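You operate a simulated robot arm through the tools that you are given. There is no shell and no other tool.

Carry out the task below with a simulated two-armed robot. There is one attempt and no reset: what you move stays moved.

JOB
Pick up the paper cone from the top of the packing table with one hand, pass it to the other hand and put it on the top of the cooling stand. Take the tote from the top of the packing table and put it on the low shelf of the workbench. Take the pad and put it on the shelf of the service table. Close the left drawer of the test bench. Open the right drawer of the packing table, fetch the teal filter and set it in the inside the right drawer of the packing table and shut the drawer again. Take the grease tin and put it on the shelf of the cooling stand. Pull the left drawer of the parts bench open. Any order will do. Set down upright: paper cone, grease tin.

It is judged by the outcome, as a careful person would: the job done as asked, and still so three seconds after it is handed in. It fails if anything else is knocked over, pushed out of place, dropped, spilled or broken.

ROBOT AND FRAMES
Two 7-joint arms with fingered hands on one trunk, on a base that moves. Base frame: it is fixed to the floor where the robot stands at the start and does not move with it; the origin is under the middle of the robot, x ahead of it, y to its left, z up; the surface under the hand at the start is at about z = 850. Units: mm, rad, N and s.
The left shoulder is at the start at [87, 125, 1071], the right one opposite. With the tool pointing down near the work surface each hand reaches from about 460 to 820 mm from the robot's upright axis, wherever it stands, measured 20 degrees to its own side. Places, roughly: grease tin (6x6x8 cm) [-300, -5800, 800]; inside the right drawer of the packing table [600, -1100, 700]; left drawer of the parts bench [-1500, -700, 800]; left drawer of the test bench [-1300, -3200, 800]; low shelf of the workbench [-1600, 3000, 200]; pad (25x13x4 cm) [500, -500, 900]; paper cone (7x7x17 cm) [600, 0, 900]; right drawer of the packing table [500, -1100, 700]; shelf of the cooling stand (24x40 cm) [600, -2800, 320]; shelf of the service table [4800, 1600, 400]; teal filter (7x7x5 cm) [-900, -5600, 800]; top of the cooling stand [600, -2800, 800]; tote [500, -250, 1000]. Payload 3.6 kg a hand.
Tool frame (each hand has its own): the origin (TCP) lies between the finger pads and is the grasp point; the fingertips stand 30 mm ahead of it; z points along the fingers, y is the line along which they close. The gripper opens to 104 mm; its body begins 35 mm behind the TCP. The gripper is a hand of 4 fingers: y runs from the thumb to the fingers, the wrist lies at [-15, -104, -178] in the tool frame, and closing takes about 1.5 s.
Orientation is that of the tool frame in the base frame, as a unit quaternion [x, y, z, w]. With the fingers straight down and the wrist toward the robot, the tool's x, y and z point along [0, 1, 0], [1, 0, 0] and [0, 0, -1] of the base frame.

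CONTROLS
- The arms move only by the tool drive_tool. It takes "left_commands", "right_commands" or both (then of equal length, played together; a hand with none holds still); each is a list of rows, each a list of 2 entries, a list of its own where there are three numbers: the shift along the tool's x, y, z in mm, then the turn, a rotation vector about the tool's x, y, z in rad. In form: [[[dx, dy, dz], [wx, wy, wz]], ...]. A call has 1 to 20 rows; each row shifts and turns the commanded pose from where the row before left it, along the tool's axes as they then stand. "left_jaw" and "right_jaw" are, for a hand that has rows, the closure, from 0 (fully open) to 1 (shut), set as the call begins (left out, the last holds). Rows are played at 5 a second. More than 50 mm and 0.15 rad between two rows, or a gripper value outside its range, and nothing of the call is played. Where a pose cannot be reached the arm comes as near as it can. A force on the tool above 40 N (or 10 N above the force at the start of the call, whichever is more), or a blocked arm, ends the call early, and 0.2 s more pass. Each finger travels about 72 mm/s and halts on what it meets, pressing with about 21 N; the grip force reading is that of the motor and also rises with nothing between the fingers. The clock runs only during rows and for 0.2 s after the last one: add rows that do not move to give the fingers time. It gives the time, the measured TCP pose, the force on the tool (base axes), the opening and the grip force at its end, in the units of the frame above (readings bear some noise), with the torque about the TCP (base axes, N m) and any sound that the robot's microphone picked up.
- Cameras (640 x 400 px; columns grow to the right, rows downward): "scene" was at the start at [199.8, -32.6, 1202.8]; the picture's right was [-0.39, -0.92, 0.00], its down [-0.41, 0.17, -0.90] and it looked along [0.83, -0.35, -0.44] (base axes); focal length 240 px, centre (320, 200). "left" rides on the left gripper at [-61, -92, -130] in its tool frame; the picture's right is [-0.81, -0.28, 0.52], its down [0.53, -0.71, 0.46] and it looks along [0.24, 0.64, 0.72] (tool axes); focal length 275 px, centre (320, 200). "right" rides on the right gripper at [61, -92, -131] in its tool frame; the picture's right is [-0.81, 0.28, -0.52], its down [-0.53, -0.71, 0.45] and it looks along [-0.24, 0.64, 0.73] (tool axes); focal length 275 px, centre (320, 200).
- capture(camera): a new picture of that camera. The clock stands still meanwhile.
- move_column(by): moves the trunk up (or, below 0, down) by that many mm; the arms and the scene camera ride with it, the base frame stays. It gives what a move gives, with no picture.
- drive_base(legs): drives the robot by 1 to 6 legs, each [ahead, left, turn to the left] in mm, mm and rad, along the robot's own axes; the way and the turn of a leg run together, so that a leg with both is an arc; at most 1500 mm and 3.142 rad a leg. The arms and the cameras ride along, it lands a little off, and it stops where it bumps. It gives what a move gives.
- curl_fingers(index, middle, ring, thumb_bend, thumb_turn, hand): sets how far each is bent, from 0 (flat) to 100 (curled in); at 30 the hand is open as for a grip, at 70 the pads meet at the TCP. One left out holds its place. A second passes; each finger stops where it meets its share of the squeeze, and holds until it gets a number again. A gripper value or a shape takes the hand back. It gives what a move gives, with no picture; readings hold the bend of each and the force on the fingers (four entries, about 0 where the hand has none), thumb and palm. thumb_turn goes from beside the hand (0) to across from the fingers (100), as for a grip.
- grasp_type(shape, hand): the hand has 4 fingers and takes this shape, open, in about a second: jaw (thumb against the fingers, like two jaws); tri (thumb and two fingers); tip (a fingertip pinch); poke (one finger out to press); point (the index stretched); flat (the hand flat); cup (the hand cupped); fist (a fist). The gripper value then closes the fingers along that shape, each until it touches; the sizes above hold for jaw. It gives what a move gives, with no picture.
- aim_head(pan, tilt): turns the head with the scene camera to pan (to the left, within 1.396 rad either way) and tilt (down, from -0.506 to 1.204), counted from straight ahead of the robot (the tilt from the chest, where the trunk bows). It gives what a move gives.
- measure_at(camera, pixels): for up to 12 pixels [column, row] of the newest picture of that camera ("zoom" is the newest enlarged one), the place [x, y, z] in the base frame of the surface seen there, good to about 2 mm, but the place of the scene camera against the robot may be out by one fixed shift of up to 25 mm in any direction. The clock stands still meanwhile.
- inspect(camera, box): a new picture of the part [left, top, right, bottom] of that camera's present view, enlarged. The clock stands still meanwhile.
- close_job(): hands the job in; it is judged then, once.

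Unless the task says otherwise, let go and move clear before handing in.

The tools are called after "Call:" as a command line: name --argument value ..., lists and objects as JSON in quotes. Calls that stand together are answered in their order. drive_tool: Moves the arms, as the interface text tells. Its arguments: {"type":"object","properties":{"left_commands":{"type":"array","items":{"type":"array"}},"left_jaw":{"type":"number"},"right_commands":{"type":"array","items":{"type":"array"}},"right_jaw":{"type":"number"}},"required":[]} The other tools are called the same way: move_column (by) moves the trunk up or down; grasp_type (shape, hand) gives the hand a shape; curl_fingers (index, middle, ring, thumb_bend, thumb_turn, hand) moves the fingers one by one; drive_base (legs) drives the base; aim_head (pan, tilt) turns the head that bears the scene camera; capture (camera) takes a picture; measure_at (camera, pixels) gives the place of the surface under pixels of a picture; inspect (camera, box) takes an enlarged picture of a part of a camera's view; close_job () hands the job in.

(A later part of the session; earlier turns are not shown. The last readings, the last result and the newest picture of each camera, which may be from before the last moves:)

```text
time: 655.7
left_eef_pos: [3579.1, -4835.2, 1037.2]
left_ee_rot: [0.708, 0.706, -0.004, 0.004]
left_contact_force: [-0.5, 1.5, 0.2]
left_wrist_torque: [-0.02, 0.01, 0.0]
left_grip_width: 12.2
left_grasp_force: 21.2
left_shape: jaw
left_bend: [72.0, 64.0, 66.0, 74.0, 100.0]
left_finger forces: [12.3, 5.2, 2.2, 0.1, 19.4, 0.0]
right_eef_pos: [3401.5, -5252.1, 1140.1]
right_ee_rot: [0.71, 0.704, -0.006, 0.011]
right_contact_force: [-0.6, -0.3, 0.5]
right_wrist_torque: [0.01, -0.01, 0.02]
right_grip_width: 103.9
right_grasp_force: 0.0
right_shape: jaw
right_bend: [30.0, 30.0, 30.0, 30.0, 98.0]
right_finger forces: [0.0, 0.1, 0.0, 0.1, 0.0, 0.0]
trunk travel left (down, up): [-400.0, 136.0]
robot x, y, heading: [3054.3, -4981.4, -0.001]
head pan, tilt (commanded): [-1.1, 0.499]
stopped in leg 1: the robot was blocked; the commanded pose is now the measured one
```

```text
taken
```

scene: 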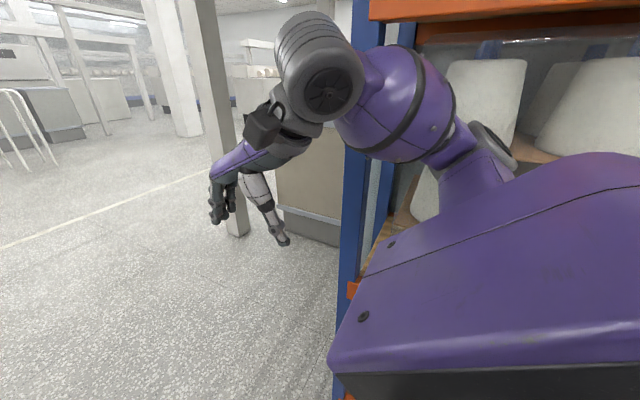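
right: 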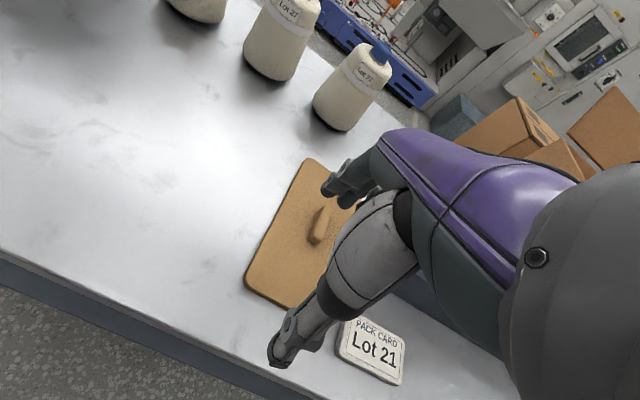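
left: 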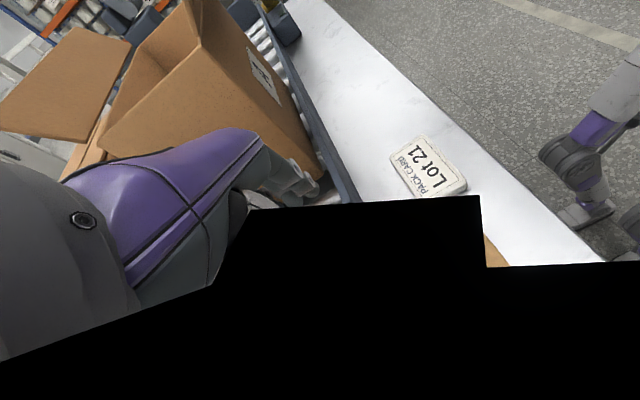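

Still caught: the elbow sits just inside the bay behind the post. I'll reverse along the diagonal on which I came in.

Call:
drive_base --legs '[[-60, 45, 0]]'

Call:
capture --camera "scene"

```text
time: 656.8
left_eef_pos: [3522.8, -4802.2, 1037.1]
left_ee_rot: [0.707, 0.707, 0.0, 0.0]
left_contact_force: [-0.8, -0.2, -0.4]
left_wrist_torque: [-0.02, 0.0, 0.03]
left_grip_width: 12.2
left_grasp_force: 20.9
left_shape: jaw
left_bend: [72.0, 64.0, 66.0, 74.0, 100.0]
left_finger forces: [12.2, 5.2, 2.2, 0.1, 19.5, 0.0]
right_eef_pos: [3345.3, -5221.9, 1134.7]
right_ee_rot: [0.709, 0.705, -0.003, 0.005]
right_contact_force: [-0.1, 0.6, 0.8]
right_wrist_torque: [0.01, 0.0, -0.06]
right_grip_width: 103.8
right_grasp_force: 0.0
right_shape: jaw
right_bend: [30.0, 30.0, 30.0, 30.0, 98.0]
right_finger forces: [0.0, 0.0, 0.0, 0.0, 0.0, 0.0]
trunk travel left (down, up): [-400.0, 136.0]
robot x, y, heading: [2991.7, -4937.7, 0.001]
head pan, tilt (commanded): [-1.1, 0.499]
```

```text
taken
```

scene: 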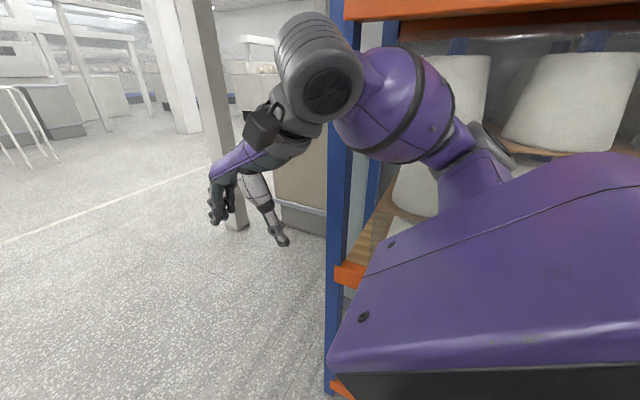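

Call:
measure_at --camera "scene" --pixels '[[345, 200], [450, 70], [580, 100], [500, 12], [470, 150], [400, 120], [480, 190], [420, 200]]'

Call:
drive_base --legs '[[0, 200, 0]]'

Call:
capture --camera "scene"

```text
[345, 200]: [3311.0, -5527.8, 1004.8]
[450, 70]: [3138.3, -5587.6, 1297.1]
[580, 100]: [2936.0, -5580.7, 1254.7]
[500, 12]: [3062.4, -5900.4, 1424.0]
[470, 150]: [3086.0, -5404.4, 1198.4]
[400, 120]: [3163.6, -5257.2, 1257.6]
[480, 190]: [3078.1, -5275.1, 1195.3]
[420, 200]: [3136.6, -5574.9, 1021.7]
```

```text
time: 659.1
left_eef_pos: [3522.6, -4604.6, 1036.5]
left_ee_rot: [0.707, 0.707, -0.001, -0.001]
left_contact_force: [-0.4, -0.2, -0.3]
left_wrist_torque: [-0.04, 0.01, 0.0]
left_grip_width: 12.2
left_grasp_force: 21.3
left_shape: jaw
left_bend: [72.0, 64.0, 66.0, 74.0, 100.0]
left_finger forces: [12.3, 5.1, 2.2, 0.1, 19.4, 0.0]
right_eef_pos: [3345.2, -5023.8, 1134.6]
right_ee_rot: [0.709, 0.706, -0.002, 0.005]
right_contact_force: [0.0, -0.3, 0.6]
right_wrist_torque: [0.0, 0.02, 0.01]
right_grip_width: 103.6
right_grasp_force: 0.1
right_shape: jaw
right_bend: [30.0, 30.0, 30.0, 30.0, 98.0]
right_finger forces: [0.1, 0.1, 0.1, 0.0, 0.1, 0.1]
trunk travel left (down, up): [-400.0, 136.0]
robot x, y, heading: [2991.2, -4739.4, -0.003]
head pan, tilt (commanded): [-1.1, 0.499]
```

```text
taken
```

scene: 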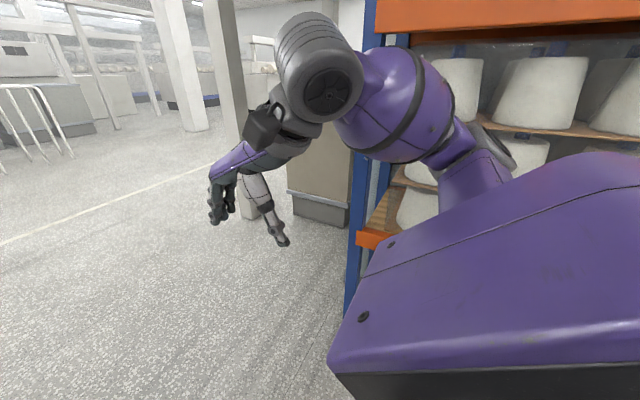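

The rack and its cones look undisturbed; my elbows reach ~500 mm to each side, which I'll keep in mind. The bin is low (z<400), so I'll drive straight ahead at y≈-4780 to pass it.

Call:
drive_base --legs '[[0, -45, 0], [1000, 0, 0], [1000, 0, 0]]'

Call:
aim_head --pan 1.2 --tilt 0.2

Call:
capture --camera "scene"

```text
time: 664.8
left_eef_pos: [4508.9, -4649.8, 1037.1]
left_ee_rot: [0.708, 0.706, -0.001, -0.001]
left_contact_force: [0.6, -0.3, -1.3]
left_wrist_torque: [-0.04, -0.02, 0.01]
left_grip_width: 12.3
left_grasp_force: 21.1
left_shape: jaw
left_bend: [72.0, 64.0, 66.0, 74.0, 100.0]
left_finger forces: [12.3, 5.1, 2.2, 0.1, 19.4, 0.0]
right_eef_pos: [4330.0, -5069.2, 1132.7]
right_ee_rot: [0.709, 0.705, -0.002, 0.004]
right_contact_force: [1.0, 0.1, 0.0]
right_wrist_torque: [0.03, 0.04, 0.01]
right_grip_width: 103.7
right_grasp_force: 0.1
right_shape: jaw
right_bend: [30.0, 30.0, 30.0, 30.0, 98.0]
right_finger forces: [0.0, 0.1, 0.0, 0.0, 0.1, 0.1]
trunk travel left (down, up): [-400.0, 136.0]
robot x, y, heading: [3977.2, -4786.8, -0.007]
head pan, tilt (commanded): [-1.1, 0.499]
stopped in leg 2: the robot was blocked; the commanded pose is now the measured one
```

```text
time: 667.0
left_eef_pos: [4506.8, -4650.3, 1037.1]
left_ee_rot: [0.707, 0.707, 0.0, -0.001]
left_contact_force: [0.1, -0.5, -0.2]
left_wrist_torque: [0.04, 0.0, 0.05]
left_grip_width: 12.3
left_grasp_force: 21.1
left_shape: jaw
left_bend: [72.0, 64.0, 66.0, 74.0, 100.0]
left_finger forces: [12.2, 5.1, 2.1, 0.0, 19.4, 0.0]
right_eef_pos: [4330.5, -5069.1, 1132.6]
right_ee_rot: [0.709, 0.705, -0.002, 0.004]
right_contact_force: [0.2, -0.2, 0.4]
right_wrist_torque: [0.02, -0.01, 0.02]
right_grip_width: 103.6
right_grasp_force: 0.1
right_shape: jaw
right_bend: [30.0, 30.0, 30.0, 30.0, 98.0]
right_finger forces: [0.1, 0.0, 0.0, 0.0, 0.0, 0.1]
trunk travel left (down, up): [-400.0, 136.0]
robot x, y, heading: [3977.3, -4787.7, 0.0]
head pan, tilt (commanded): [1.201, 0.201]
```

```text
taken
```

scene: 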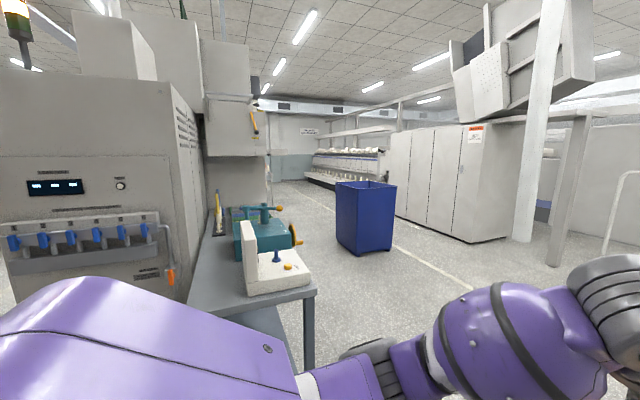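

Blocked at base level; the bin's edge is close to my left side (my base needs ~310 mm). I'll look down at it, then shift right and continue.

Call:
aim_head --pan 0.9 --tilt 0.95

Call:
capture --camera "scene"

```text
time: 668.1
left_eef_pos: [4507.3, -4649.5, 1037.2]
left_ee_rot: [0.708, 0.707, 0.0, -0.001]
left_contact_force: [-0.4, -0.1, -0.4]
left_wrist_torque: [0.0, -0.01, 0.03]
left_grip_width: 12.0
left_grasp_force: 20.8
left_shape: jaw
left_bend: [72.0, 64.0, 66.0, 74.0, 100.0]
left_finger forces: [12.2, 5.1, 2.2, 0.1, 19.4, 0.1]
right_eef_pos: [4328.8, -5069.6, 1133.5]
right_ee_rot: [0.709, 0.705, -0.002, 0.004]
right_contact_force: [0.3, 0.5, 0.0]
right_wrist_torque: [-0.05, -0.03, 0.0]
right_grip_width: 103.6
right_grasp_force: 0.2
right_shape: jaw
right_bend: [30.0, 30.0, 30.0, 30.0, 98.0]
right_finger forces: [0.0, 0.0, 0.1, 0.0, 0.0, 0.0]
trunk travel left (down, up): [-400.0, 136.0]
robot x, y, heading: [3973.7, -4787.3, 0.002]
head pan, tilt (commanded): [0.901, 0.949]
```

```text
taken
```

scene: 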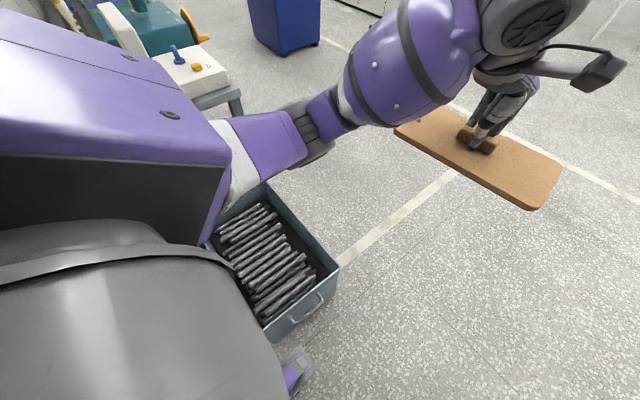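

Call:
measure_at --camera "scene" --pixels '[[337, 268], [273, 340], [262, 187], [300, 320], [295, 355]]'

Call:
drive_base --legs '[[-30, -140, 0], [1000, 0, 0]]'

Call:
capture --camera "scene"

```text
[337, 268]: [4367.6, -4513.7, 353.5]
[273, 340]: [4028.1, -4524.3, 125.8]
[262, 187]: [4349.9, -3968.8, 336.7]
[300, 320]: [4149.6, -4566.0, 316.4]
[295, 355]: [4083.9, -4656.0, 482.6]
```

```text
time: 674.7
left_eef_pos: [5474.5, -4791.6, 1037.2]
left_ee_rot: [0.707, 0.707, -0.001, -0.001]
left_contact_force: [-0.3, -0.1, -0.1]
left_wrist_torque: [-0.03, 0.0, 0.03]
left_grip_width: 12.1
left_grasp_force: 21.2
left_shape: jaw
left_bend: [72.0, 64.0, 66.0, 74.0, 100.0]
left_finger forces: [12.2, 5.1, 2.3, 0.0, 19.4, 0.0]
right_eef_pos: [5297.6, -5212.5, 1134.0]
right_ee_rot: [0.709, 0.705, -0.002, 0.004]
right_contact_force: [-0.1, 0.2, 0.7]
right_wrist_torque: [0.0, 0.03, -0.03]
right_grip_width: 103.7
right_grasp_force: 0.0
right_shape: jaw
right_bend: [30.0, 30.0, 30.0, 30.0, 98.0]
right_finger forces: [0.0, 0.0, 0.0, 0.0, 0.0, 0.1]
trunk travel left (down, up): [-400.0, 136.0]
robot x, y, heading: [4940.2, -4924.7, -0.0]
head pan, tilt (commanded): [0.901, 0.949]
```

```text
taken
```

scene: 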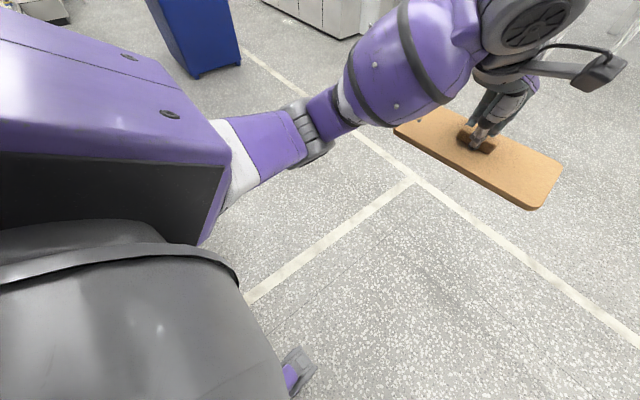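

Past the bin. I'll turn left to face +y and look along the aisle behind the machines.

Call:
drive_base --legs '[[0, 0, 1.571]]'

Call:
aim_head --pan 0.0 --tilt 0.2

Call:
capture --camera "scene"

```text
time: 679.0
left_eef_pos: [4809.7, -4395.3, 1037.9]
left_ee_rot: [0.003, 1.0, -0.001, 0.0]
left_contact_force: [0.4, -0.3, -0.2]
left_wrist_torque: [-0.01, 0.01, -0.01]
left_grip_width: 11.9
left_grasp_force: 21.0
left_shape: jaw
left_bend: [72.0, 64.0, 66.0, 74.0, 100.0]
left_finger forces: [11.9, 5.0, 2.2, 0.0, 18.9, 0.0]
right_eef_pos: [5226.9, -4575.5, 1133.0]
right_ee_rot: [0.004, 1.0, 0.001, 0.005]
right_contact_force: [-0.7, -0.4, -0.3]
right_wrist_torque: [0.03, 0.01, -0.01]
right_grip_width: 103.8
right_grasp_force: 0.1
right_shape: jaw
right_bend: [30.0, 30.0, 30.0, 30.0, 98.0]
right_finger forces: [0.0, 0.1, 0.0, 0.0, 0.0, 0.0]
trunk travel left (down, up): [-400.0, 136.0]
robot x, y, heading: [4939.7, -4929.7, 1.562]
head pan, tilt (commanded): [0.901, 0.949]
```

```text
time: 680.1
left_eef_pos: [4810.1, -4395.6, 1036.3]
left_ee_rot: [0.002, 1.0, -0.001, 0.0]
left_contact_force: [-0.2, -0.2, -0.3]
left_wrist_torque: [-0.03, 0.03, -0.03]
left_grip_width: 12.3
left_grasp_force: 20.8
left_shape: jaw
left_bend: [72.0, 64.0, 66.0, 74.0, 100.0]
left_finger forces: [11.9, 5.0, 2.2, 0.1, 18.9, 0.0]
right_eef_pos: [5227.3, -4574.7, 1132.9]
right_ee_rot: [0.004, 1.0, 0.002, 0.005]
right_contact_force: [-0.6, 0.7, -0.2]
right_wrist_torque: [-0.02, -0.03, -0.01]
right_grip_width: 103.7
right_grasp_force: 0.0
right_shape: jaw
right_bend: [30.0, 30.0, 30.0, 30.0, 98.0]
right_finger forces: [0.0, 0.0, 0.0, 0.0, 0.0, 0.0]
trunk travel left (down, up): [-400.0, 136.0]
robot x, y, heading: [4941.7, -4925.4, 1.567]
head pan, tilt (commanded): [0.0, 0.201]
```

```text
taken
```

scene: 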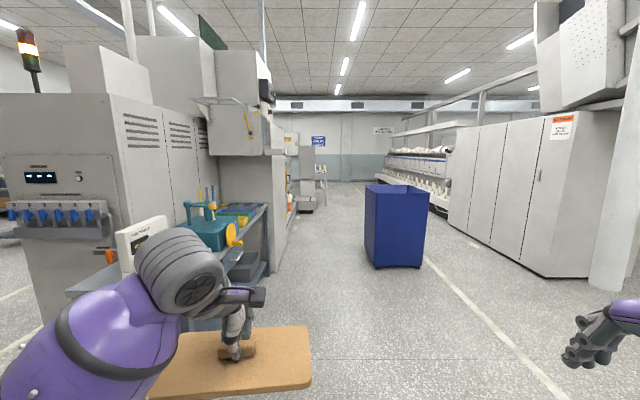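

A long aisle runs ahead; a blue cart stands in it at (395,225) and there's something like a small table at (308,175). I'll zoom and measure.

Call:
inspect --camera "scene" --box '[270, 110, 400, 230]'

Call:
measure_at --camera "scene" --pixels '[[305, 208], [308, 180], [322, 180], [395, 268], [365, 240], [425, 262], [290, 220], [270, 265], [450, 235], [350, 195], [285, 150], [520, 275]]'

```text
3.33 times, centred on (335, 170) of scene
```

zoom: 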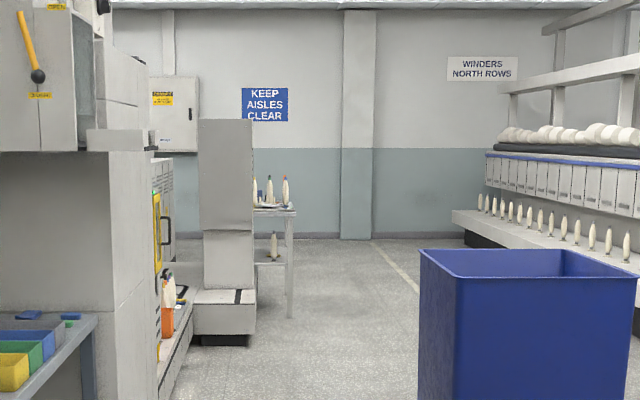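

```text
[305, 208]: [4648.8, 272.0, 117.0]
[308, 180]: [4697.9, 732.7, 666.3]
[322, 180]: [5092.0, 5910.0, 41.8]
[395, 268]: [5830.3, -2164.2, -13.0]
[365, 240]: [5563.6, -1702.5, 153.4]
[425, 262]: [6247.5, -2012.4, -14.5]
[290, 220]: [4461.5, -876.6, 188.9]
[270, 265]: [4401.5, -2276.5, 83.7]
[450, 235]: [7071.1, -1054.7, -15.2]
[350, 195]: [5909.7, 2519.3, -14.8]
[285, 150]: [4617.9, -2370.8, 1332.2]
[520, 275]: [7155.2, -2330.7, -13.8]
```

I can see a small table with cones and a lower shelf beyond a grey panel, likely the service table near (4800,1600). To pass between the machines and the blue cart I'll extend both arms forward, to bring my elbows in.

Call:
drive_tool --left_commands '[[[-2, 20, 0], [0, 0, 0]], [[-2, 20, 0], [0, 0, 0]], [[-2, 20, 0], [0, 0, 0]], [[-2, 20, 0], [0, 0, 0]], [[-2, 20, 0], [0, 0, 0]], [[-2, 20, 0], [0, 0, 0]], [[0, 20, 0], [0, 0, 0]], [[0, 0, 0], [0, 0, 0]], [[0, 0, 0], [0, 0, 0]]]' --right_commands '[[[17, 36, 10], [0, 0, 0]], [[17, 36, 10], [0, 0, 0]], [[17, 36, 10], [0, 0, 0]], [[17, 36, 10], [0, 0, 0]], [[17, 36, 10], [0, 0, 0]], [[17, 36, 10], [0, 0, 0]], [[17, 36, 10], [0, 0, 0]], [[16, 30, 10], [0, 0, 0]], [[0, 0, 0], [0, 0, 0]]]'

Call:
capture --camera "scene"

Call:
measure_at --camera "scene" --pixels '[[370, 200], [420, 200], [395, 190], [365, 265], [268, 150], [225, 225], [260, 210], [270, 230], [240, 260]]'

```text
time: 682.1
left_eef_pos: [4822.7, -4255.1, 1036.9]
left_ee_rot: [0.003, 1.0, -0.002, 0.001]
left_contact_force: [-0.2, 1.0, -0.5]
left_wrist_torque: [0.0, -0.01, -0.02]
left_grip_width: 12.3
left_grasp_force: 21.1
left_shape: jaw
left_bend: [72.0, 64.0, 66.0, 74.0, 100.0]
left_finger forces: [12.0, 5.0, 2.1, 0.1, 19.0, 0.0]
right_eef_pos: [5096.8, -4292.3, 1054.1]
right_ee_rot: [0.004, 1.0, 0.002, 0.005]
right_contact_force: [-0.4, 0.5, 0.0]
right_wrist_torque: [-0.02, 0.04, 0.0]
right_grip_width: 104.0
right_grasp_force: 0.0
right_shape: jaw
right_bend: [30.0, 30.0, 30.0, 30.0, 98.0]
right_finger forces: [0.0, 0.0, 0.0, 0.1, 0.0, 0.0]
trunk travel left (down, up): [-400.0, 136.0]
robot x, y, heading: [4946.0, -4929.2, 1.566]
head pan, tilt (commanded): [0.0, 0.201]
```

```text
taken
```

scene: 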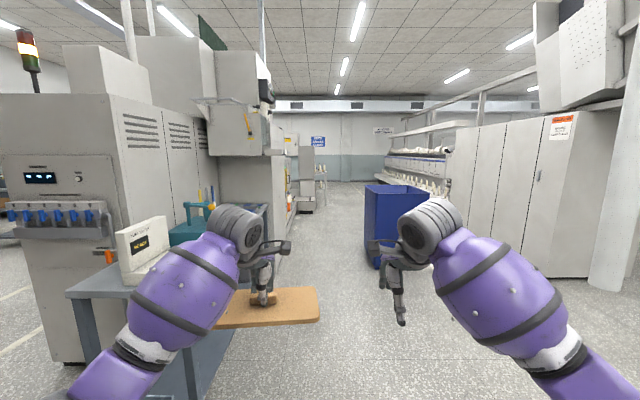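

```text
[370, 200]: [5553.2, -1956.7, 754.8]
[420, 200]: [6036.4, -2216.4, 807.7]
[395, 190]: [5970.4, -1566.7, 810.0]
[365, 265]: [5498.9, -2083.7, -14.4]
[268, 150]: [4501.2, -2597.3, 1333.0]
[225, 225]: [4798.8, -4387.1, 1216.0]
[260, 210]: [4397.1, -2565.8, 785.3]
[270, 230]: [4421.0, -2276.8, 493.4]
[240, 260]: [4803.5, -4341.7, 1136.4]
```

The elbows are in. I'll move 135 mm right and drive up the aisle past the cart, then look again.

Call:
drive_base --legs '[[0, -135, 0.005], [1450, 0, 0], [1450, 0, 0], [1250, 0, 0]]'

Call:
aim_head --pan 0.15 --tilt 0.3

Call:
capture --camera "scene"

```text
time: 703.4
left_eef_pos: [4999.5, -132.3, 1037.2]
left_ee_rot: [0.007, 1.0, -0.002, 0.0]
left_contact_force: [0.5, -0.5, -1.1]
left_wrist_torque: [0.01, 0.0, 0.01]
left_grip_width: 11.9
left_grasp_force: 21.2
left_shape: jaw
left_bend: [72.0, 64.0, 66.0, 74.0, 100.0]
left_finger forces: [12.0, 5.0, 2.1, 0.0, 19.1, 0.0]
right_eef_pos: [5272.2, -170.3, 1052.7]
right_ee_rot: [0.009, 1.0, 0.002, 0.004]
right_contact_force: [-0.1, 0.0, -0.5]
right_wrist_torque: [0.0, -0.02, 0.01]
right_grip_width: 103.6
right_grasp_force: 0.0
right_shape: jaw
right_bend: [30.0, 30.0, 30.0, 30.0, 98.0]
right_finger forces: [0.0, 0.0, 0.0, 0.0, 0.1, 0.0]
trunk travel left (down, up): [-400.0, 136.0]
robot x, y, heading: [5108.5, -805.9, 1.561]
head pan, tilt (commanded): [0.0, 0.201]
```

```text
time: 704.1
left_eef_pos: [4998.3, -132.9, 1037.8]
left_ee_rot: [0.007, 1.0, -0.001, 0.001]
left_contact_force: [-0.1, -0.2, -0.8]
left_wrist_torque: [-0.02, 0.0, 0.03]
left_grip_width: 12.0
left_grasp_force: 20.8
left_shape: jaw
left_bend: [72.0, 64.0, 66.0, 74.0, 100.0]
left_finger forces: [12.1, 5.0, 2.1, 0.0, 19.2, 0.1]
right_eef_pos: [5273.0, -171.0, 1052.0]
right_ee_rot: [0.009, 1.0, 0.001, 0.004]
right_contact_force: [-0.7, 0.8, -0.6]
right_wrist_torque: [0.06, 0.0, -0.01]
right_grip_width: 103.9
right_grasp_force: 0.1
right_shape: jaw
right_bend: [30.0, 30.0, 30.0, 30.0, 98.0]
right_finger forces: [0.0, 0.0, 0.0, 0.0, 0.0, 0.0]
trunk travel left (down, up): [-400.0, 136.0]
robot x, y, heading: [5113.1, -806.8, 1.558]
head pan, tilt (commanded): [0.15, 0.3]
```

```text
taken
```

scene: 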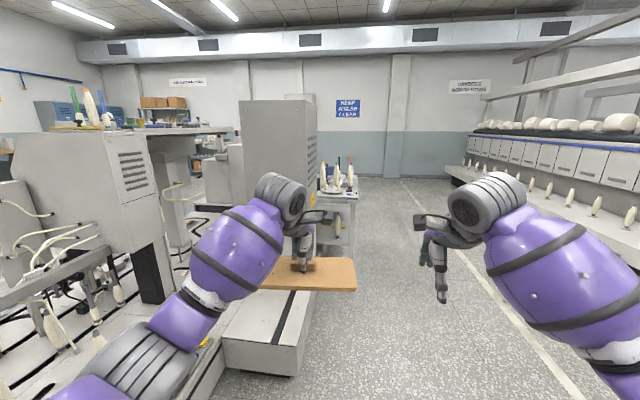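

The small table with cones is just beyond the grey cabinet (338,195). I'll measure it and the cabinet's base.

Call:
measure_at --camera "scene" --pixels '[[300, 370], [312, 330], [315, 120], [330, 192], [355, 192], [345, 205], [350, 240], [340, 230], [325, 180], [335, 250], [352, 275], [320, 240]]'

Call:
inspect --camera "scene" --box '[290, 140, 390, 280]'

```text
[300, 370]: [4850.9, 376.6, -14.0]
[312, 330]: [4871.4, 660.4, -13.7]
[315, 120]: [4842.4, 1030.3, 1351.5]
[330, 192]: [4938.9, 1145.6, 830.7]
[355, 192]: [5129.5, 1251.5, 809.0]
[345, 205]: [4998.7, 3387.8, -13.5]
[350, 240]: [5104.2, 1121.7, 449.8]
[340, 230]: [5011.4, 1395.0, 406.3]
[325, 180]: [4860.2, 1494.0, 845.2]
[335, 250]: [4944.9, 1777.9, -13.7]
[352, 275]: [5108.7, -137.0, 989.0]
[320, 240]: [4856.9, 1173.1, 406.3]
```

```text
2.86 times, centred on (340, 210) of scene
```

zoom: 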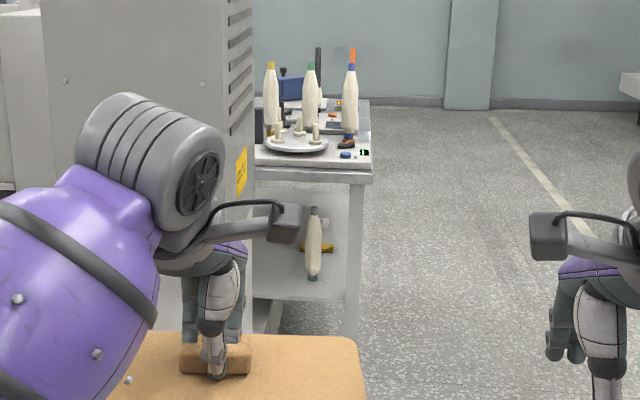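

Call:
measure_at --camera "scene" --pixels '[[460, 180], [520, 190], [600, 215], [630, 240], [450, 165], [420, 200]]'

Call:
drive_base --legs '[[0, -600, 0.008], [1200, 0, 0]]'

Call:
aim_head --pan 0.7 --tilt 0.4

Call:
capture --camera "scene"

```text
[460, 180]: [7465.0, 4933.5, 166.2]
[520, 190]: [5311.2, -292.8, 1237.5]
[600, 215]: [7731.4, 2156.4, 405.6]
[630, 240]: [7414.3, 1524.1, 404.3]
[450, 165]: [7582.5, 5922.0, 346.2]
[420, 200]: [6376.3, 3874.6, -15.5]
```

```text
time: 715.5
left_eef_pos: [5601.6, 1067.4, 1037.3]
left_ee_rot: [0.004, 1.0, 0.0, 0.0]
left_contact_force: [-0.9, 0.1, 0.0]
left_wrist_torque: [0.04, 0.03, 0.02]
left_grip_width: 12.6
left_grasp_force: 21.1
left_shape: jaw
left_bend: [72.0, 64.0, 66.0, 74.0, 100.0]
left_finger forces: [12.0, 4.9, 2.1, 0.1, 19.0, 0.1]
right_eef_pos: [5876.4, 1030.3, 1052.2]
right_ee_rot: [0.006, 1.0, 0.002, 0.004]
right_contact_force: [0.7, 0.6, -0.6]
right_wrist_torque: [0.01, 0.04, 0.03]
right_grip_width: 103.9
right_grasp_force: 0.1
right_shape: jaw
right_bend: [30.0, 30.0, 30.0, 30.0, 98.0]
right_finger forces: [0.1, 0.0, 0.0, 0.0, 0.0, 0.1]
trunk travel left (down, up): [-400.0, 136.0]
robot x, y, heading: [5723.3, 396.5, 1.559]
head pan, tilt (commanded): [0.15, 0.3]
```

```text
time: 716.5
left_eef_pos: [5602.0, 1068.3, 1037.4]
left_ee_rot: [0.004, 1.0, -0.001, -0.001]
left_contact_force: [0.0, 0.7, 0.2]
left_wrist_torque: [0.0, 0.0, -0.01]
left_grip_width: 12.2
left_grasp_force: 21.0
left_shape: jaw
left_bend: [72.0, 64.0, 66.0, 74.0, 100.0]
left_finger forces: [12.0, 4.9, 2.0, 0.0, 19.1, 0.0]
right_eef_pos: [5876.6, 1030.9, 1052.2]
right_ee_rot: [0.006, 1.0, 0.002, 0.004]
right_contact_force: [-0.6, -0.1, 0.8]
right_wrist_torque: [0.0, 0.0, -0.01]
right_grip_width: 103.8
right_grasp_force: 0.0
right_shape: jaw
right_bend: [30.0, 30.0, 30.0, 30.0, 98.0]
right_finger forces: [0.0, 0.0, 0.0, 0.1, 0.0, 0.0]
trunk travel left (down, up): [-400.0, 136.0]
robot x, y, heading: [5719.9, 398.8, 1.562]
head pan, tilt (commanded): [0.7, 0.4]
```

```text
taken
```

scene: 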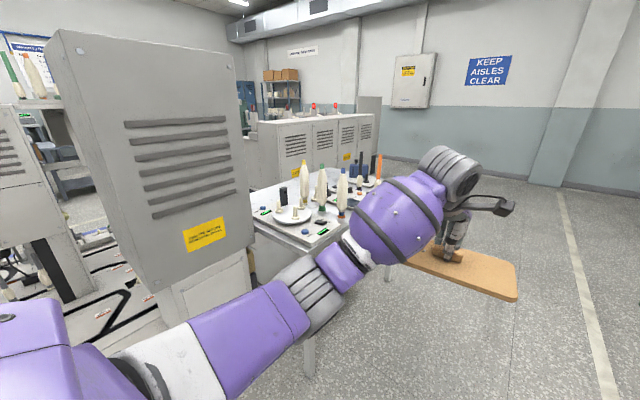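

The service table is at my left-front. I'll move on to y≈1550, pull the left hand in, and turn left to face it.

Call:
drive_base --legs '[[0, -130, 0.008], [1150, 0, 0]]'

Call:
drive_tool --left_commands '[[[2, -30, 0], [0, 0, 0]], [[2, -30, 0], [0, 0, 0]], [[2, -30, 0], [0, 0, 0]], [[2, -30, 0], [0, 0, 0]], [[2, -30, 0], [0, 0, 0]], [[0, 0, 0], [0, 0, 0]]]' --right_commands '[[[-17, -36, -10], [0, 0, 0]], [[-17, -36, -10], [0, 0, 0]], [[-17, -36, -10], [0, 0, 0]], [[-17, -36, -10], [0, 0, 0]], [[-17, -36, -10], [0, 0, 0]], [[0, 0, 0], [0, 0, 0]]]'

Call:
drive_base --legs '[[0, 0, 1.571]]'

Call:
aim_head --pan 0.0 --tilt 0.5

Call:
capture --camera "scene"

```text
time: 723.8
left_eef_pos: [5715.1, 2232.8, 1037.1]
left_ee_rot: [-0.003, 1.0, -0.001, 0.0]
left_contact_force: [0.4, 0.0, -0.6]
left_wrist_torque: [-0.03, 0.01, 0.03]
left_grip_width: 12.0
left_grasp_force: 21.4
left_shape: jaw
left_bend: [72.0, 64.0, 66.0, 74.0, 100.0]
left_finger forces: [12.0, 4.9, 2.1, 0.0, 19.0, 0.0]
right_eef_pos: [5989.8, 2200.5, 1052.5]
right_ee_rot: [-0.003, 1.0, 0.002, 0.004]
right_contact_force: [-0.2, 0.0, 0.2]
right_wrist_torque: [-0.01, -0.01, 0.03]
right_grip_width: 103.8
right_grasp_force: 0.1
right_shape: jaw
right_bend: [30.0, 30.0, 30.0, 30.0, 98.0]
right_finger forces: [0.0, 0.1, 0.1, 0.0, 0.0, 0.1]
trunk travel left (down, up): [-400.0, 136.0]
robot x, y, heading: [5845.2, 1562.4, 1.585]
head pan, tilt (commanded): [0.7, 0.4]
```

```text
time: 725.2
left_eef_pos: [5705.8, 2084.4, 1037.0]
left_ee_rot: [-0.005, 1.0, -0.002, 0.0]
left_contact_force: [-0.2, -0.5, -0.2]
left_wrist_torque: [-0.04, 0.02, -0.02]
left_grip_width: 12.0
left_grasp_force: 21.4
left_shape: jaw
left_bend: [72.0, 65.0, 66.0, 74.0, 100.0]
left_finger forces: [12.0, 4.9, 2.2, 0.0, 19.1, 0.1]
right_eef_pos: [6076.4, 2020.8, 1103.4]
right_ee_rot: [-0.001, 1.0, 0.0, 0.004]
right_contact_force: [0.1, 0.4, 0.3]
right_wrist_torque: [-0.03, 0.01, 0.01]
right_grip_width: 103.9
right_grasp_force: 0.1
right_shape: jaw
right_bend: [30.0, 30.0, 30.0, 30.0, 98.0]
right_finger forces: [0.0, 0.0, 0.1, 0.1, 0.1, 0.1]
trunk travel left (down, up): [-400.0, 136.0]
robot x, y, heading: [5844.3, 1564.4, 1.581]
head pan, tilt (commanded): [0.7, 0.4]
```

```text
time: 729.5
left_eef_pos: [5324.7, 1418.8, 1039.5]
left_ee_rot: [0.714, -0.701, 0.001, -0.001]
left_contact_force: [0.1, 0.6, -0.2]
left_wrist_torque: [-0.03, -0.02, -0.02]
left_grip_width: 12.2
left_grasp_force: 20.8
left_shape: jaw
left_bend: [72.0, 65.0, 71.0, 74.0, 100.0]
left_finger forces: [11.8, 4.8, 2.1, 0.0, 18.7, 0.1]
right_eef_pos: [5386.0, 1788.5, 1103.7]
right_ee_rot: [0.712, -0.702, -0.005, -0.002]
right_contact_force: [0.3, 1.1, 0.3]
right_wrist_torque: [-0.03, -0.01, -0.02]
right_grip_width: 103.7
right_grasp_force: 0.0
right_shape: jaw
right_bend: [30.0, 30.0, 30.0, 30.0, 98.0]
right_finger forces: [0.0, 0.1, 0.0, 0.0, 0.1, 0.0]
trunk travel left (down, up): [-400.0, 136.0]
robot x, y, heading: [5844.6, 1561.3, -3.122]
head pan, tilt (commanded): [0.7, 0.4]
```

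```text
time: 730.5
left_eef_pos: [5324.4, 1419.0, 1038.0]
left_ee_rot: [0.713, -0.701, 0.0, -0.002]
left_contact_force: [-0.3, 1.2, -1.1]
left_wrist_torque: [0.0, 0.01, -0.01]
left_grip_width: 12.0
left_grasp_force: 22.0
left_shape: jaw
left_bend: [72.0, 65.0, 71.0, 74.0, 100.0]
left_finger forces: [11.8, 4.8, 2.0, 0.0, 18.7, 0.0]
right_eef_pos: [5385.7, 1788.1, 1103.6]
right_ee_rot: [0.712, -0.702, -0.005, -0.002]
right_contact_force: [0.0, 0.0, -0.2]
right_wrist_torque: [-0.04, 0.0, -0.01]
right_grip_width: 103.8
right_grasp_force: 0.1
right_shape: jaw
right_bend: [30.0, 30.0, 30.0, 30.0, 98.0]
right_finger forces: [0.0, 0.1, 0.1, 0.0, 0.1, 0.0]
trunk travel left (down, up): [-400.0, 136.0]
robot x, y, heading: [5846.0, 1561.8, -3.122]
head pan, tilt (commanded): [0.0, 0.499]
```

```text
taken
```

scene: 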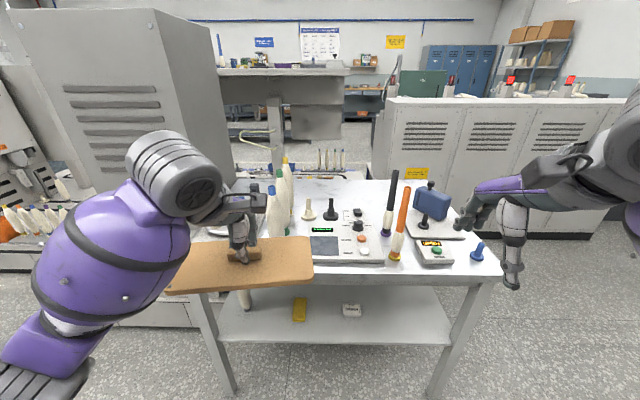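

Facing the service table: its shelf (220–450, 290–340) holds a yellow piece (300,310), a white label (351,310) and a bobbin (245,300). I'll measure these and the free space.

Call:
measure_at --camera "scene" --pixels '[[222, 340], [450, 343], [440, 292], [300, 312], [351, 311], [246, 300], [400, 315], [380, 335], [345, 280], [210, 300], [480, 285], [410, 290]]'

Call:
inspect --camera "scene" --box '[190, 260, 500, 400]'

```text
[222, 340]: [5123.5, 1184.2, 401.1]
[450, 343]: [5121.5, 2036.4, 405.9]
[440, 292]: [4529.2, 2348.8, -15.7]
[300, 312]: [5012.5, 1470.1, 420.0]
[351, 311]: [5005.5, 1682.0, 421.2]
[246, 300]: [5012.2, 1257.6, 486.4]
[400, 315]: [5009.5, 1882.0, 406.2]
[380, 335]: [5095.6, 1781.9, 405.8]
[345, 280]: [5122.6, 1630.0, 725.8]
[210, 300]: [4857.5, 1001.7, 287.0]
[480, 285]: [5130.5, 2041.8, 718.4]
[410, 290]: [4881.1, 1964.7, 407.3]
```

```text
2.06 times, centred on (345, 330) of scene
```

zoom: 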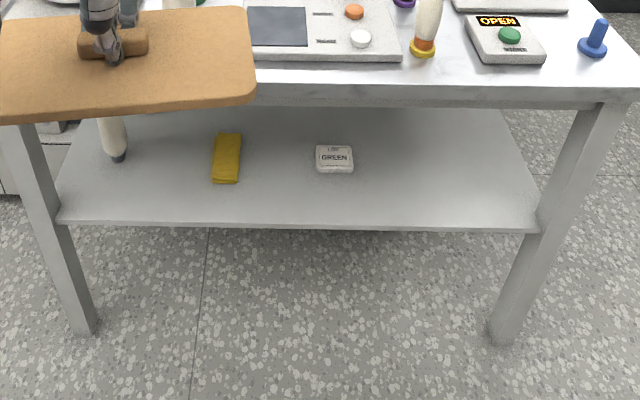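

The shelf's right part is free: y 1715–2035, x up to the edge at 5123, z≈419. I'll line up the pad at y≈1870 and lower it in front of the table, well clear of the edge.

Call:
drive_base --legs '[[0, -452, -0.018]]'

Call:
move_column --by -250

Call:
drive_tool --left_commands '[[[0, 0, 40], [0, 0, 0]], [[0, 0, 40], [0, 0, 0]], [[0, 0, 40], [0, 0, 0]], [[0, 0, 40], [0, 0, 0]], [[0, 0, 40], [0, 0, 0]], [[0, 0, 40], [0, 0, 0]], [[0, 0, 40], [0, 0, 0]], [[0, 0, 20], [0, 0, 0]], [[0, 0, 0], [0, 0, 0]]]'

Call:
capture --camera "scene"

Call:
capture --camera "left"

```text
time: 735.0
left_eef_pos: [5318.8, 1880.1, 1037.7]
left_ee_rot: [0.708, -0.706, 0.0, 0.0]
left_contact_force: [0.3, 0.4, -0.4]
left_wrist_torque: [0.02, 0.0, 0.02]
left_grip_width: 12.1
left_grasp_force: 21.2
left_shape: jaw
left_bend: [72.0, 65.0, 71.0, 74.0, 100.0]
left_finger forces: [11.7, 4.8, 2.2, 0.1, 18.7, 0.0]
right_eef_pos: [5384.1, 2248.8, 1104.3]
right_ee_rot: [-0.706, 0.708, 0.005, 0.002]
right_contact_force: [1.5, 0.0, 1.1]
right_wrist_torque: [-0.01, -0.03, 0.0]
right_grip_width: 103.7
right_grasp_force: 0.0
right_shape: jaw
right_bend: [30.0, 30.0, 30.0, 30.0, 98.0]
right_finger forces: [0.0, 0.0, 0.0, 0.0, 0.0, 0.0]
trunk travel left (down, up): [-400.0, 136.0]
robot x, y, heading: [5840.8, 2015.3, -3.139]
head pan, tilt (commanded): [0.0, 0.499]
```

```text
time: 737.6
left_eef_pos: [5318.3, 1880.6, 789.2]
left_ee_rot: [-0.707, 0.707, -0.001, 0.0]
left_contact_force: [0.7, 0.1, -0.5]
left_wrist_torque: [0.0, 0.0, 0.02]
left_grip_width: 12.1
left_grasp_force: 21.3
left_shape: jaw
left_bend: [72.0, 65.0, 71.0, 74.0, 100.0]
left_finger forces: [11.9, 4.9, 2.1, 0.0, 18.8, 0.0]
right_eef_pos: [5384.2, 2249.6, 853.7]
right_ee_rot: [-0.707, 0.708, 0.004, 0.002]
right_contact_force: [0.0, -0.2, 0.6]
right_wrist_torque: [0.0, 0.0, 0.02]
right_grip_width: 103.9
right_grasp_force: 0.0
right_shape: jaw
right_bend: [30.0, 30.0, 30.0, 30.0, 98.0]
right_finger forces: [0.0, 0.1, 0.0, 0.1, 0.1, 0.0]
trunk travel left (down, up): [-150.0, 386.0]
robot x, y, heading: [5845.4, 2011.3, -3.139]
head pan, tilt (commanded): [0.0, 0.499]
```

```text
time: 739.6
left_eef_pos: [5319.1, 1880.0, 487.4]
left_ee_rot: [0.707, -0.707, 0.001, -0.001]
left_contact_force: [0.3, 0.2, -0.3]
left_wrist_torque: [0.0, 0.01, -0.01]
left_grip_width: 12.0
left_grasp_force: 21.4
left_shape: jaw
left_bend: [72.0, 65.0, 67.0, 74.0, 100.0]
left_finger forces: [12.0, 4.7, 2.1, 0.0, 18.8, 0.0]
right_eef_pos: [5384.3, 2250.0, 855.3]
right_ee_rot: [-0.706, 0.708, 0.004, 0.002]
right_contact_force: [0.9, -0.2, -0.6]
right_wrist_torque: [0.03, 0.0, -0.01]
right_grip_width: 103.7
right_grasp_force: 0.0
right_shape: jaw
right_bend: [30.0, 30.0, 30.0, 30.0, 98.0]
right_finger forces: [0.0, 0.1, 0.1, 0.0, 0.1, 0.0]
trunk travel left (down, up): [-150.0, 386.0]
robot x, y, heading: [5839.1, 2015.6, -3.137]
head pan, tilt (commanded): [0.0, 0.499]
```

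```text
taken
```

scene: 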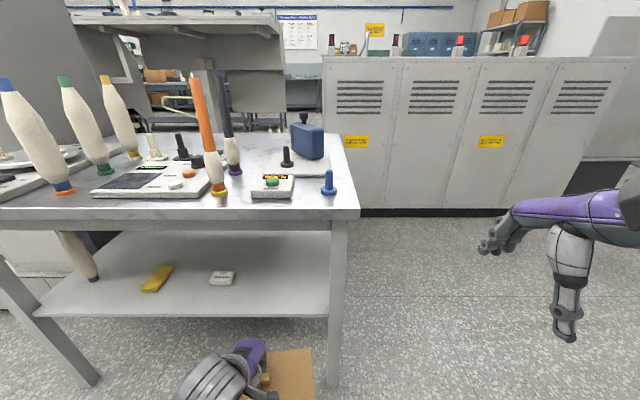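

```text
taken
```

left: 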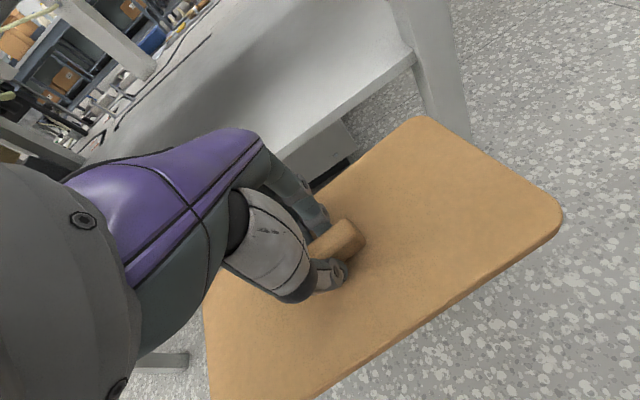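

Call:
measure_at --camera "left" --pixels '[[428, 122], [558, 215], [215, 395], [420, 60], [415, 60], [445, 90], [380, 60], [300, 140], [340, 100], [350, 240]]'

Call:
measure_at --camera "scene" --pixels '[[222, 278], [235, 275], [155, 280], [335, 300], [330, 240], [280, 310], [100, 310], [345, 225], [300, 225]]'

```text
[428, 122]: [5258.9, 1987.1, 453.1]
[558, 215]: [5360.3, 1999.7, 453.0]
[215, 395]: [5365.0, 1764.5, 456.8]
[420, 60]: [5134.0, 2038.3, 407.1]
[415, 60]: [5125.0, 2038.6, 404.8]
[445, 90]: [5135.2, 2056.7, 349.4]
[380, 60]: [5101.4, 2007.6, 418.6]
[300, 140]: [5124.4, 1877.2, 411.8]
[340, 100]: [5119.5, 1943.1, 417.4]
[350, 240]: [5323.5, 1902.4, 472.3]
```

```text
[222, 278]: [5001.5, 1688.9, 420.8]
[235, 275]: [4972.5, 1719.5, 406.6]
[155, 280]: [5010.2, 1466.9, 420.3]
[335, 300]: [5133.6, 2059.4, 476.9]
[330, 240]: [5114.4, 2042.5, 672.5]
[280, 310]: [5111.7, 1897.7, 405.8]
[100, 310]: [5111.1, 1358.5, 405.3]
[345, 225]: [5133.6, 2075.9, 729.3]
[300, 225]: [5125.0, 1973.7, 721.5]
```

The pad (y 1757–2005) fits between the label (≤1720) and the leg (≥2038), ~24 mm above the shelf. I'll drive it in 288 mm.

Call:
drive_base --legs '[[288, 0, 0]]'

Call:
capture --camera "left"

Call:
capture --camera "scene"

```text
time: 741.6
left_eef_pos: [5034.8, 1878.6, 488.4]
left_ee_rot: [0.709, -0.705, 0.001, -0.002]
left_contact_force: [0.6, -1.2, -0.7]
left_wrist_torque: [0.02, 0.01, 0.03]
left_grip_width: 11.9
left_grasp_force: 21.2
left_shape: jaw
left_bend: [72.0, 65.0, 67.0, 74.0, 100.0]
left_finger forces: [12.1, 4.7, 2.1, 0.1, 18.8, 0.1]
right_eef_pos: [5099.9, 2246.7, 853.7]
right_ee_rot: [0.707, -0.707, -0.005, -0.002]
right_contact_force: [-0.3, 0.4, -0.5]
right_wrist_torque: [-0.02, -0.01, -0.01]
right_grip_width: 103.7
right_grasp_force: 0.1
right_shape: jaw
right_bend: [30.0, 30.0, 30.0, 30.0, 98.0]
right_finger forces: [0.1, 0.1, 0.0, 0.0, 0.0, 0.0]
trunk travel left (down, up): [-150.0, 386.0]
robot x, y, heading: [5558.0, 2016.6, -3.134]
head pan, tilt (commanded): [0.0, 0.499]
```

```text
taken
```

left: 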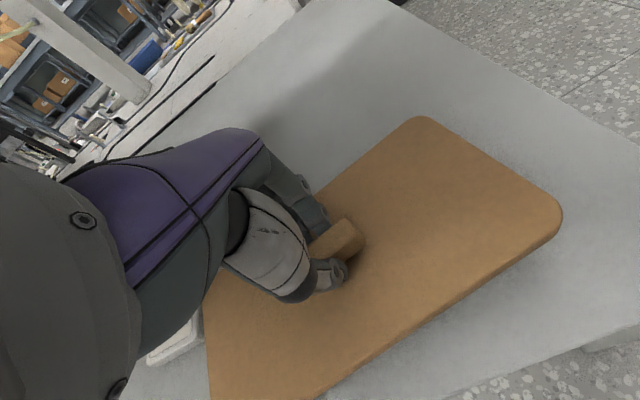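

```text
taken
```

scene: 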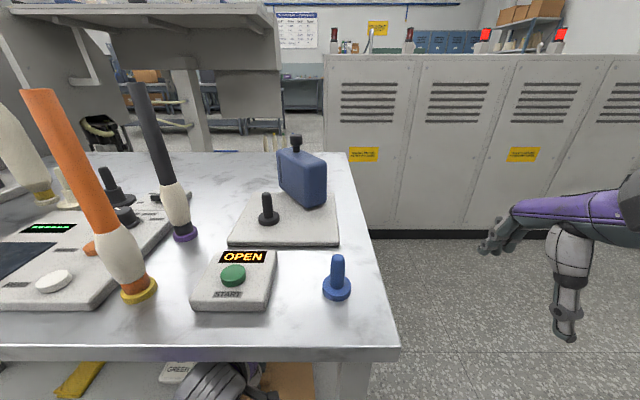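

In the left view the label (175,345) lies close to the pad's left edge (205,340). I'll measure both before lowering.

Call:
inspect --camera "left" --box '[120, 260, 300, 400]'

Call:
measure_at --camera "left" --pixels '[[150, 360], [160, 350], [190, 335], [198, 318], [203, 330], [208, 360], [210, 395], [200, 345], [560, 215], [610, 200]]'

```text
2.86 times, centred on (210, 330) of left
```

zoom: 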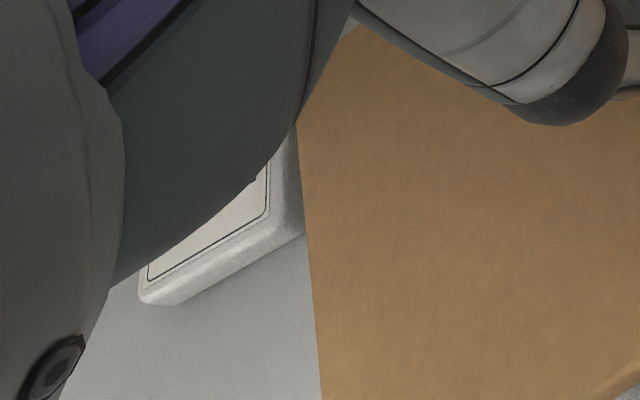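

```text
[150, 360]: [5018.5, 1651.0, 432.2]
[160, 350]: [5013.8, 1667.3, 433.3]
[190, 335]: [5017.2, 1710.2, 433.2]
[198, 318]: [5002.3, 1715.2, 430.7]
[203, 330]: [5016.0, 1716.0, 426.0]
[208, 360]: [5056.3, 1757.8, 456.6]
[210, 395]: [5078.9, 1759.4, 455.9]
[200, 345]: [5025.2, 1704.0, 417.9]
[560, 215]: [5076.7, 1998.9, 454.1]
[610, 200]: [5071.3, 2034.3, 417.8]
```

The pad's edge (y≈1758) is 42 mm clear of the label (y≤1716). I'll lower it onto the shelf gently.

Call:
drive_tool --left_commands '[[[0, 0, 10], [0, 0, 0]], [[0, 0, 8], [0, 0, 0]], [[0, 0, 4], [0, 0, 0]], [[0, 0, 2], [0, 0, 0]], [[0, 0, 1], [0, 0, 0]], [[0, 0, 0], [0, 0, 0]]]'

Call:
capture --camera "left"

```text
time: 743.0
left_eef_pos: [5036.4, 1879.2, 463.9]
left_ee_rot: [0.708, -0.706, 0.001, -0.001]
left_contact_force: [1.0, 0.8, 2.3]
left_wrist_torque: [0.0, 0.04, -0.02]
left_grip_width: 12.2
left_grasp_force: 20.8
left_shape: jaw
left_bend: [72.0, 65.0, 67.0, 74.0, 100.0]
left_finger forces: [11.9, 4.9, 2.2, 0.0, 19.7, 0.1]
right_eef_pos: [5099.8, 2246.7, 853.1]
right_ee_rot: [0.707, -0.707, -0.004, -0.002]
right_contact_force: [-0.2, -0.6, -0.3]
right_wrist_torque: [0.03, 0.04, 0.0]
right_grip_width: 103.7
right_grasp_force: 0.1
right_shape: jaw
right_bend: [30.0, 30.0, 30.0, 30.0, 98.0]
right_finger forces: [0.0, 0.1, 0.1, 0.0, 0.0, 0.1]
trunk travel left (down, up): [-150.0, 386.0]
robot x, y, heading: [5553.6, 2015.7, -3.136]
head pan, tilt (commanded): [0.0, 0.499]
```

```text
taken
```

left: 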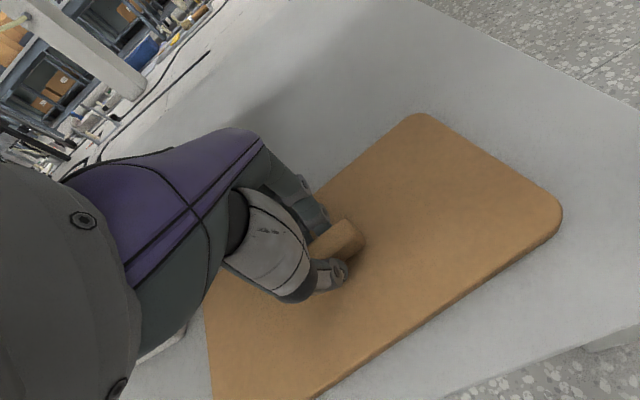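

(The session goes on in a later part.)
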